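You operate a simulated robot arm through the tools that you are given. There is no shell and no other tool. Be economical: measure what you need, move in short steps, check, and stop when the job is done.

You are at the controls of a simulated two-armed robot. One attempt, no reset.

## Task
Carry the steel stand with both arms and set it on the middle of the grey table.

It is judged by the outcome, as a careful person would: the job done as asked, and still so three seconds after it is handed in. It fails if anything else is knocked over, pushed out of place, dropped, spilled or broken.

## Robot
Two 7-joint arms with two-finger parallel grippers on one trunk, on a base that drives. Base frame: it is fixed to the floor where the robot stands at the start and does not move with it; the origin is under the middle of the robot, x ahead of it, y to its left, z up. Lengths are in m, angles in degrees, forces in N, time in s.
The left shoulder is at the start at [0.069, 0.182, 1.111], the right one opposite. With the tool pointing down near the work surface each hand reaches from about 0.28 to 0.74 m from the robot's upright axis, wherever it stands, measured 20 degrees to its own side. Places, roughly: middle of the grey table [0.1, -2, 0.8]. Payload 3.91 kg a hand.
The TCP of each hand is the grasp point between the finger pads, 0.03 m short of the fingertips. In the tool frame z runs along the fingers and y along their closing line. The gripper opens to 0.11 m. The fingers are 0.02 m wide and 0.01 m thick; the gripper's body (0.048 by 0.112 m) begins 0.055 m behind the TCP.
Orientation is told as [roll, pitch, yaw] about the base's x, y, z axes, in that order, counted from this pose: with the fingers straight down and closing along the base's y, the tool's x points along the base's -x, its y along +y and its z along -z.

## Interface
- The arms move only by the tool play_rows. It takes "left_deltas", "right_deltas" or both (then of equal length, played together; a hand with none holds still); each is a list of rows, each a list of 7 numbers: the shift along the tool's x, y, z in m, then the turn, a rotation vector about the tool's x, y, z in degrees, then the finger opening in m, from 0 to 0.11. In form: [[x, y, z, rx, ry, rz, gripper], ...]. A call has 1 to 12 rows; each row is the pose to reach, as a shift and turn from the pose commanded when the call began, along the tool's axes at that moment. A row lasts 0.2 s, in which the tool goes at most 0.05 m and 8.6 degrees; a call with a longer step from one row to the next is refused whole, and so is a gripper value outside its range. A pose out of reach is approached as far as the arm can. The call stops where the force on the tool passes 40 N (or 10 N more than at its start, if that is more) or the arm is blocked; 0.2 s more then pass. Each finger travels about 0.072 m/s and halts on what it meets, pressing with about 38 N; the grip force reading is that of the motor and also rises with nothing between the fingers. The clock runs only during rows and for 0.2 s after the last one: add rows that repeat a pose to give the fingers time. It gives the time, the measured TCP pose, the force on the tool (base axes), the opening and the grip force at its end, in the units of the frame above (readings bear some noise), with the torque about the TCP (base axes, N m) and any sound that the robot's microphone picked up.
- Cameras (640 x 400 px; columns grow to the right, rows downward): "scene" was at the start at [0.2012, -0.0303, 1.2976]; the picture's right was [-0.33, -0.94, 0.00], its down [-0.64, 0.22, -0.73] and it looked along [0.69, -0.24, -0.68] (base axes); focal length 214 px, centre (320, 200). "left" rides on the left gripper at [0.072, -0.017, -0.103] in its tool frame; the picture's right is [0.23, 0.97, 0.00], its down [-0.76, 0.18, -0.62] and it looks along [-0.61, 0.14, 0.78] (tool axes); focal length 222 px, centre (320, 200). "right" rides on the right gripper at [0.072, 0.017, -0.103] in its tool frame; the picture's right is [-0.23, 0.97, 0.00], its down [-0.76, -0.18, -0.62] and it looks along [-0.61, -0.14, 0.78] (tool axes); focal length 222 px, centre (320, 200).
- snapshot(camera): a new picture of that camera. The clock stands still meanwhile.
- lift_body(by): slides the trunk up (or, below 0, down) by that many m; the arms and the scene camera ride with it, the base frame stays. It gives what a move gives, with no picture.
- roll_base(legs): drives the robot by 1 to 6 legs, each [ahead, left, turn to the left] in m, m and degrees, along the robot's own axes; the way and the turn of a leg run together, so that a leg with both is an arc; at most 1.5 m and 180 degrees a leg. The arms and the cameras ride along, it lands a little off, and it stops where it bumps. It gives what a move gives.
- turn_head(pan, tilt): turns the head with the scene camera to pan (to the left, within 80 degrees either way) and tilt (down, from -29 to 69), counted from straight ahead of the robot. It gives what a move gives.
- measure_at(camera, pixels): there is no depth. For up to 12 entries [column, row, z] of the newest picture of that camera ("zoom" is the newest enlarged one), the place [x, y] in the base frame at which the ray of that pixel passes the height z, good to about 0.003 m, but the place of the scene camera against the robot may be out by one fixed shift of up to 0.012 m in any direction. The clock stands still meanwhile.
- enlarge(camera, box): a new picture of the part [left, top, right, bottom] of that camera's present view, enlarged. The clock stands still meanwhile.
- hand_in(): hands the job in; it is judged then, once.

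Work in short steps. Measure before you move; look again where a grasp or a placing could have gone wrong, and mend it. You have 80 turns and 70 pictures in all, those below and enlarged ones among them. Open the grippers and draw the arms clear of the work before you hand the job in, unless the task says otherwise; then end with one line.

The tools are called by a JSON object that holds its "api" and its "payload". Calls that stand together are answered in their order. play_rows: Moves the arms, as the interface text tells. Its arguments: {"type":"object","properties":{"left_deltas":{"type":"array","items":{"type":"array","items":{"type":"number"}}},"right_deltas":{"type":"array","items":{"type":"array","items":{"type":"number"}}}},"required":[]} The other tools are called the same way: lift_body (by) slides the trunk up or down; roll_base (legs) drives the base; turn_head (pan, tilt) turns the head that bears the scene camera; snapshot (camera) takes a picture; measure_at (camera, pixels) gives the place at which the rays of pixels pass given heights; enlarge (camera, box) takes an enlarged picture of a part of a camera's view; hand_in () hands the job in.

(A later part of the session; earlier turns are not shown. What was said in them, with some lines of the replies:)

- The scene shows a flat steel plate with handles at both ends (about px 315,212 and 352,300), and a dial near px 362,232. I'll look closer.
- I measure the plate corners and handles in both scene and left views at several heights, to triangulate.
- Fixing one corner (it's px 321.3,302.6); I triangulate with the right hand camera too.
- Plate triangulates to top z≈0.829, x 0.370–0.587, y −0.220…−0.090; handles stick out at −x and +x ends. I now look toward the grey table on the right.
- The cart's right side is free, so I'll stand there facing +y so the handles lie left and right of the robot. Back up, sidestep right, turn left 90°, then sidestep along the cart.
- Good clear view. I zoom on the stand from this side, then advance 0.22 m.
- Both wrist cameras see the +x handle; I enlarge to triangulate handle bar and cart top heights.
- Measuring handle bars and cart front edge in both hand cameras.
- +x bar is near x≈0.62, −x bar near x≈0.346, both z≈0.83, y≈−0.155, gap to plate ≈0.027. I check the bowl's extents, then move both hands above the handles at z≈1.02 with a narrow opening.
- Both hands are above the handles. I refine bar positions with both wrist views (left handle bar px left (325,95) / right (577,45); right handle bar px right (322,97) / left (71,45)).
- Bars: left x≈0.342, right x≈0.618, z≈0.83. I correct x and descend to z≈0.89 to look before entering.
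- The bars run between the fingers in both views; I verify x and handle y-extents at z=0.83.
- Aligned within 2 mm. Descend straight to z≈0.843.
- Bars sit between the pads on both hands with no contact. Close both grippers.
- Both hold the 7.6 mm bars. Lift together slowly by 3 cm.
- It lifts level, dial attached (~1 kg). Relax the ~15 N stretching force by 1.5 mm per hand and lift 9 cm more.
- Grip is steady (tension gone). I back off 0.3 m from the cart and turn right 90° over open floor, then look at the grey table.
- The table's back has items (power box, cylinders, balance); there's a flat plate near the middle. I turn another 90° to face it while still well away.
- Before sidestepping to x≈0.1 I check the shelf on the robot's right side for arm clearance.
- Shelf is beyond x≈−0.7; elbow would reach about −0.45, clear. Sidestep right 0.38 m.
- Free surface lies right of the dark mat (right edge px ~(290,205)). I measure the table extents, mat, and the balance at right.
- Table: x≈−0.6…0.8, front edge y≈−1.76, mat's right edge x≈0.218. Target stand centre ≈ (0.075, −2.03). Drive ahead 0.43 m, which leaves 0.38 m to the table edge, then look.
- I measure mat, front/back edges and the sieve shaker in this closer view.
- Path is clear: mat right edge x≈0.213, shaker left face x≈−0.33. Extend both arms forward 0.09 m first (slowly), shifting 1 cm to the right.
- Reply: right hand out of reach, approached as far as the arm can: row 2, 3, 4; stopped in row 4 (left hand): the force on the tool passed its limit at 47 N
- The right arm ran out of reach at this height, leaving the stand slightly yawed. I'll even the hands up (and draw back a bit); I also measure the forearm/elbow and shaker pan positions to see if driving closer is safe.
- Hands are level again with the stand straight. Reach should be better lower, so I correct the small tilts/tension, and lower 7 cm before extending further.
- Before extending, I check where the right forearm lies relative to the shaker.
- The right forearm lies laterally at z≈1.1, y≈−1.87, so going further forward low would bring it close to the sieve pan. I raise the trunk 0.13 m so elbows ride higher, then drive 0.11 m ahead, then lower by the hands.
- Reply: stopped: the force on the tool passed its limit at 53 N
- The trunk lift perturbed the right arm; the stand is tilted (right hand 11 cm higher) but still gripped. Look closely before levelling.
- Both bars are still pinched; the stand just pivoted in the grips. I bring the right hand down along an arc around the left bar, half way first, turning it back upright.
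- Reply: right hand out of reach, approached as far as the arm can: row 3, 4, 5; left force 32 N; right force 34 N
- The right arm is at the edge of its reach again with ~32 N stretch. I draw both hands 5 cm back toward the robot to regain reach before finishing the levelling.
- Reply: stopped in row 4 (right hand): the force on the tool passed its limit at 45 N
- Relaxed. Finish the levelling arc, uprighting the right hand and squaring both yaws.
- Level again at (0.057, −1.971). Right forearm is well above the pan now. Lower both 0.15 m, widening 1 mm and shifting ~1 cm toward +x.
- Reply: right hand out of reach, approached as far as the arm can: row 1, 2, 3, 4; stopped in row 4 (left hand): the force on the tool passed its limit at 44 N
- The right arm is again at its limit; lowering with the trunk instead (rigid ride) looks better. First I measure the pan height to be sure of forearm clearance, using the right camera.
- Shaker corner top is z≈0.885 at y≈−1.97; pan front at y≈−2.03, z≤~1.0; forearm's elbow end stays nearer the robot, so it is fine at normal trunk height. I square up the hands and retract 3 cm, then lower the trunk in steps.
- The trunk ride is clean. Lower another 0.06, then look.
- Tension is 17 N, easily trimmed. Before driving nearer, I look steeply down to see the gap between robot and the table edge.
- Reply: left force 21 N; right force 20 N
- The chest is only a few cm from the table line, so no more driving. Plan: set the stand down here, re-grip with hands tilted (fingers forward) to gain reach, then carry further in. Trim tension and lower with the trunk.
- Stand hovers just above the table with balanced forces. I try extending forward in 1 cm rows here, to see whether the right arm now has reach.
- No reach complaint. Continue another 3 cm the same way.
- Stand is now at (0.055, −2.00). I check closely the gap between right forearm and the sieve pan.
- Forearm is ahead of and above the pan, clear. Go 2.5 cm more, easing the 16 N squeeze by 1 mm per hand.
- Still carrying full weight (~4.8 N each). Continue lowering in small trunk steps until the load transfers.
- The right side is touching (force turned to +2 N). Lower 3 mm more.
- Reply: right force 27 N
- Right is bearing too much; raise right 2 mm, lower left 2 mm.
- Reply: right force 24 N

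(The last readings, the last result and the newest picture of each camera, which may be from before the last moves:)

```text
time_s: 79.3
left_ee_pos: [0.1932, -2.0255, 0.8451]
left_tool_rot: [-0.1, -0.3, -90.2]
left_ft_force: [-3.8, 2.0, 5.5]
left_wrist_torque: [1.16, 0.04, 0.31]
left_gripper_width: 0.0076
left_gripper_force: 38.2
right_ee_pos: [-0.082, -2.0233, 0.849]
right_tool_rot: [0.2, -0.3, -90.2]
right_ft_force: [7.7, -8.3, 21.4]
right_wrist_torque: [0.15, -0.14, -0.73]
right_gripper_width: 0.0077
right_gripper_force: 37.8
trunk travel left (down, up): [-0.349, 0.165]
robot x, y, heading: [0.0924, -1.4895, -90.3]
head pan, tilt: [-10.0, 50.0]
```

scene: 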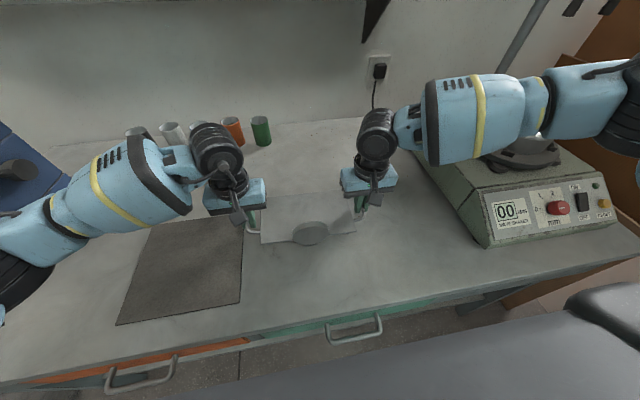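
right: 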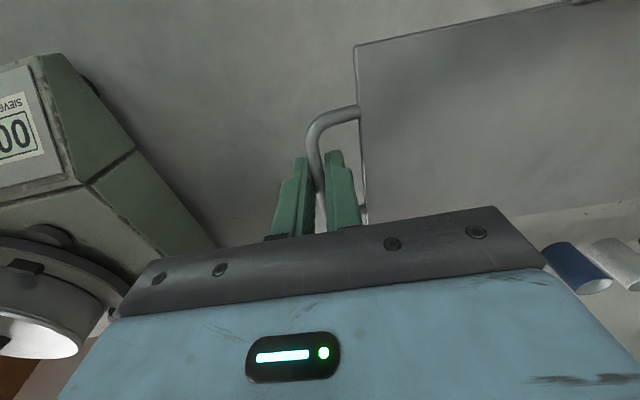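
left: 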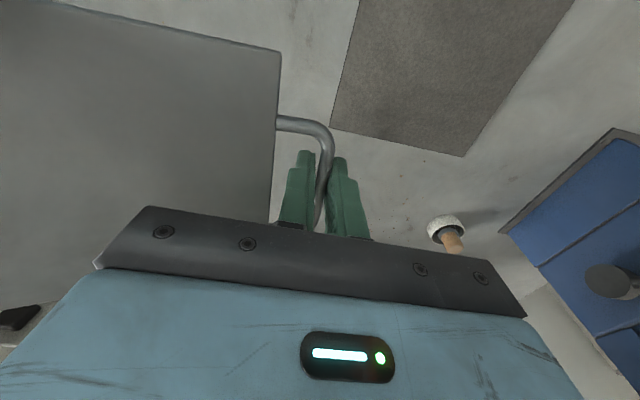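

Both sides now rest on the table. Open both grippers to 22 mm in place.

{"api": "play_rows", "payload": {"left_deltas": [[0, 0, 0, 0, 0, 0, 0.014], [0, 0, 0, 0, 0, 0, 0.022], [0, 0, 0, 0, 0, 0, 0.022]], "right_deltas": [[0, 0, 0, 0, 0, 0, 0.014], [0, 0, 0, 0, 0, 0, 0.022], [0, 0, 0, 0, 0, 0, 0.022]]}}

{"api": "enlarge", "payload": {"camera": "scene", "box": [220, 160, 412, 280]}}

{"api": "enlarge", "payload": {"camera": "left", "box": [240, 100, 400, 200]}}

{"api": "enlarge", "payload": {"camera": "right", "box": [240, 100, 400, 200]}}

```text
time_s: 80.1
left_ee_pos: [0.1923, -2.0249, 0.8423]
left_tool_rot: [0.0, -0.2, -90.2]
left_ft_force: [0.4, 0.1, -0.8]
left_wrist_torque: [0.0, 0.0, -0.01]
left_gripper_width: 0.022
left_gripper_force: 0.1
right_ee_pos: [-0.0824, -2.0225, 0.8471]
right_tool_rot: [0.1, 0.2, -90.3]
right_ft_force: [0.4, -0.1, 0.7]
right_wrist_torque: [0.0, 0.01, -0.02]
right_gripper_width: 0.022
right_gripper_force: 0.1
trunk travel left (down, up): [-0.349, 0.165]
robot x, y, heading: [0.0894, -1.4893, -90.4]
head pan, tilt: [-10.0, 50.0]
```

```text
3.33 times, centred on (316, 220) of scene
```

zoom: 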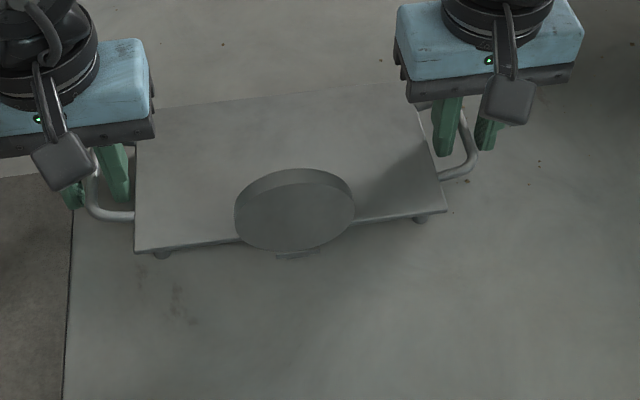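

```text
4.00 times, centred on (320, 150) of left
```

zoom: 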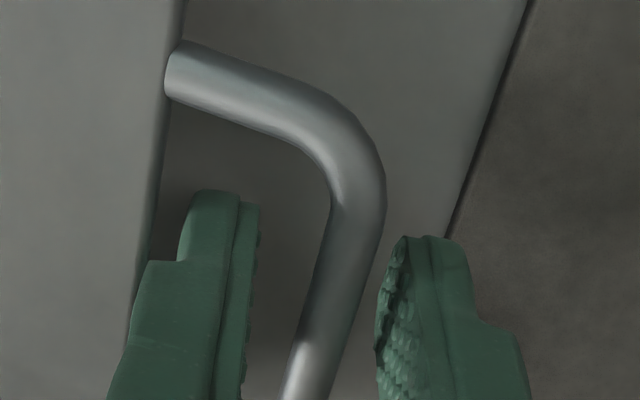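

```text
4.00 times, centred on (320, 150) of right
```

zoom: 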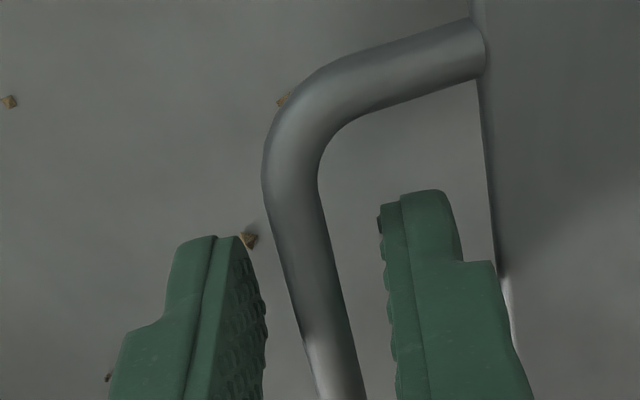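

Released cleanly with both bars free between the fingers. Raise both hands straight up 6 cm, then up and back.

{"api": "play_rows", "payload": {"left_deltas": [[0, 0, -0.012, 0, 0, 0, 0.022], [0, 0, -0.025, 0, 0, 0, 0.022], [0, 0, -0.04, 0, 0, 0, 0.022], [0, 0, -0.06, 0, 0, 0, 0.022]], "right_deltas": [[0, 0, -0.012, 0, 0, 0, 0.022], [0, 0, -0.025, 0, 0, 0, 0.022], [0, 0, -0.04, 0, 0, 0, 0.022], [0, 0, -0.06, 0, 0, 0, 0.022]]}}

```text
time_s: 81.1
left_ee_pos: [0.1923, -2.0238, 0.9047]
left_tool_rot: [0.1, -0.2, -90.4]
left_ft_force: [0.1, 0.1, 0.5]
left_wrist_torque: [-0.01, 0.04, 0.01]
left_gripper_width: 0.0221
left_gripper_force: 0.0
right_ee_pos: [-0.0825, -2.021, 0.9084]
right_tool_rot: [0.1, 0.0, -90.3]
right_ft_force: [-0.1, -0.6, -0.3]
right_wrist_torque: [0.03, 0.02, 0.01]
right_gripper_width: 0.0219
right_gripper_force: 0.1
trunk travel left (down, up): [-0.349, 0.165]
robot x, y, heading: [0.0888, -1.4908, -90.1]
head pan, tilt: [-10.0, 50.0]
```

Clear. Raise 8 cm more, and back the base off.

{"api": "play_rows", "payload": {"left_deltas": [[0.005, 0, -0.02, 0, 0, 0, 0.022], [0.01, 0, -0.04, 0, 0, 0, 0.022], [0.015, 0, -0.06, 0, 0, 0, 0.022], [0.02, 0, -0.08, 0, 0, 0, 0.022]], "right_deltas": [[0.005, 0, -0.02, 0, 0, 0, 0.022], [0.01, 0, -0.04, 0, 0, 0, 0.022], [0.015, 0, -0.06, 0, 0, 0, 0.022], [0.02, 0, -0.08, 0, 0, 0, 0.022]]}}

{"api": "roll_base", "payload": {"legs": [[-0.4, 0, 0]]}}

{"api": "turn_head", "payload": {"pan": 0, "tilt": 32}}

{"api": "snapshot", "payload": {"camera": "scene"}}

{"api": "enlarge", "payload": {"camera": "scene", "box": [220, 140, 476, 300]}}

```text
time_s: 82.1
left_ee_pos: [0.1929, -2.005, 0.985]
left_tool_rot: [0.0, -0.3, -90.1]
left_ft_force: [0.1, 0.4, 0.2]
left_wrist_torque: [0.04, -0.02, 0.0]
left_gripper_width: 0.0221
left_gripper_force: 0.0
right_ee_pos: [-0.0839, -2.003, 0.9889]
right_tool_rot: [0.1, 0.2, -90.3]
right_ft_force: [0.2, 0.3, 0.0]
right_wrist_torque: [-0.01, -0.02, 0.01]
right_gripper_width: 0.0221
right_gripper_force: 0.1
trunk travel left (down, up): [-0.349, 0.165]
robot x, y, heading: [0.0958, -1.4884, -90.0]
head pan, tilt: [-10.0, 50.0]
```

```text
time_s: 84.6
left_ee_pos: [0.194, -1.6123, 0.9849]
left_tool_rot: [-0.1, -0.2, -90.1]
left_ft_force: [0.5, 0.4, -0.4]
left_wrist_torque: [-0.03, 0.02, 0.0]
left_gripper_width: 0.0219
left_gripper_force: 0.0
right_ee_pos: [-0.0823, -1.6114, 0.9889]
right_tool_rot: [0.1, 0.0, -90.2]
right_ft_force: [-0.8, 0.6, 0.6]
right_wrist_torque: [0.0, 0.01, -0.01]
right_gripper_width: 0.0216
right_gripper_force: 0.0
trunk travel left (down, up): [-0.349, 0.165]
robot x, y, heading: [0.0946, -1.0988, -90.1]
head pan, tilt: [-10.0, 50.0]
```

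```text
time_s: 85.4
left_ee_pos: [0.194, -1.6131, 0.9842]
left_tool_rot: [0.0, -0.2, -90.1]
left_ft_force: [-1.0, -0.3, 0.3]
left_wrist_torque: [0.01, 0.03, 0.01]
left_gripper_width: 0.0218
left_gripper_force: 0.0
right_ee_pos: [-0.0809, -1.6095, 0.989]
right_tool_rot: [0.1, 0.1, -90.1]
right_ft_force: [-0.2, -0.1, 0.4]
right_wrist_torque: [-0.02, 0.03, -0.03]
right_gripper_width: 0.0217
right_gripper_force: 0.0
trunk travel left (down, up): [-0.349, 0.165]
robot x, y, heading: [0.0935, -1.097, -90.1]
head pan, tilt: [0.0, 32.0]
```

```text
6 pictures are left
```

scene: 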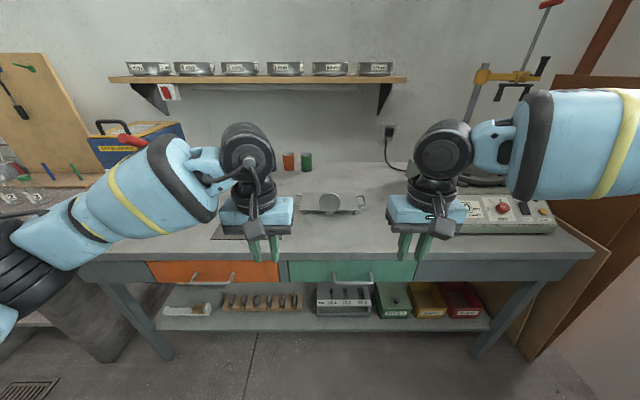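

```text
2.50 times, centred on (348, 220) of scene
```

zoom: 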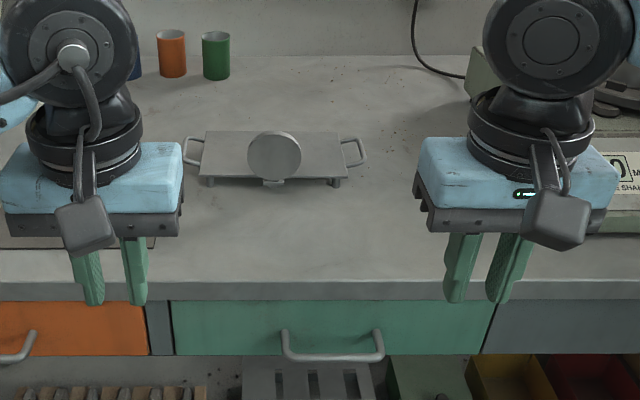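

The stand sits flat and upright on the grey table at about (0.055, −2.02). In the picture its centre is at px 334 and the table's ends are at px 85 and 595. The hands are open and clear and nothing else has moved, so I hand in.

{"api": "hand_in", "payload": {}}

```text
The job is handed in.
```

The steel stand was carried with both arms, tilting about 24° for a moment partway before I levelled it. It now rests upright near the middle of the grey table, with nothing else visibly disturbed and both hands open and clear.
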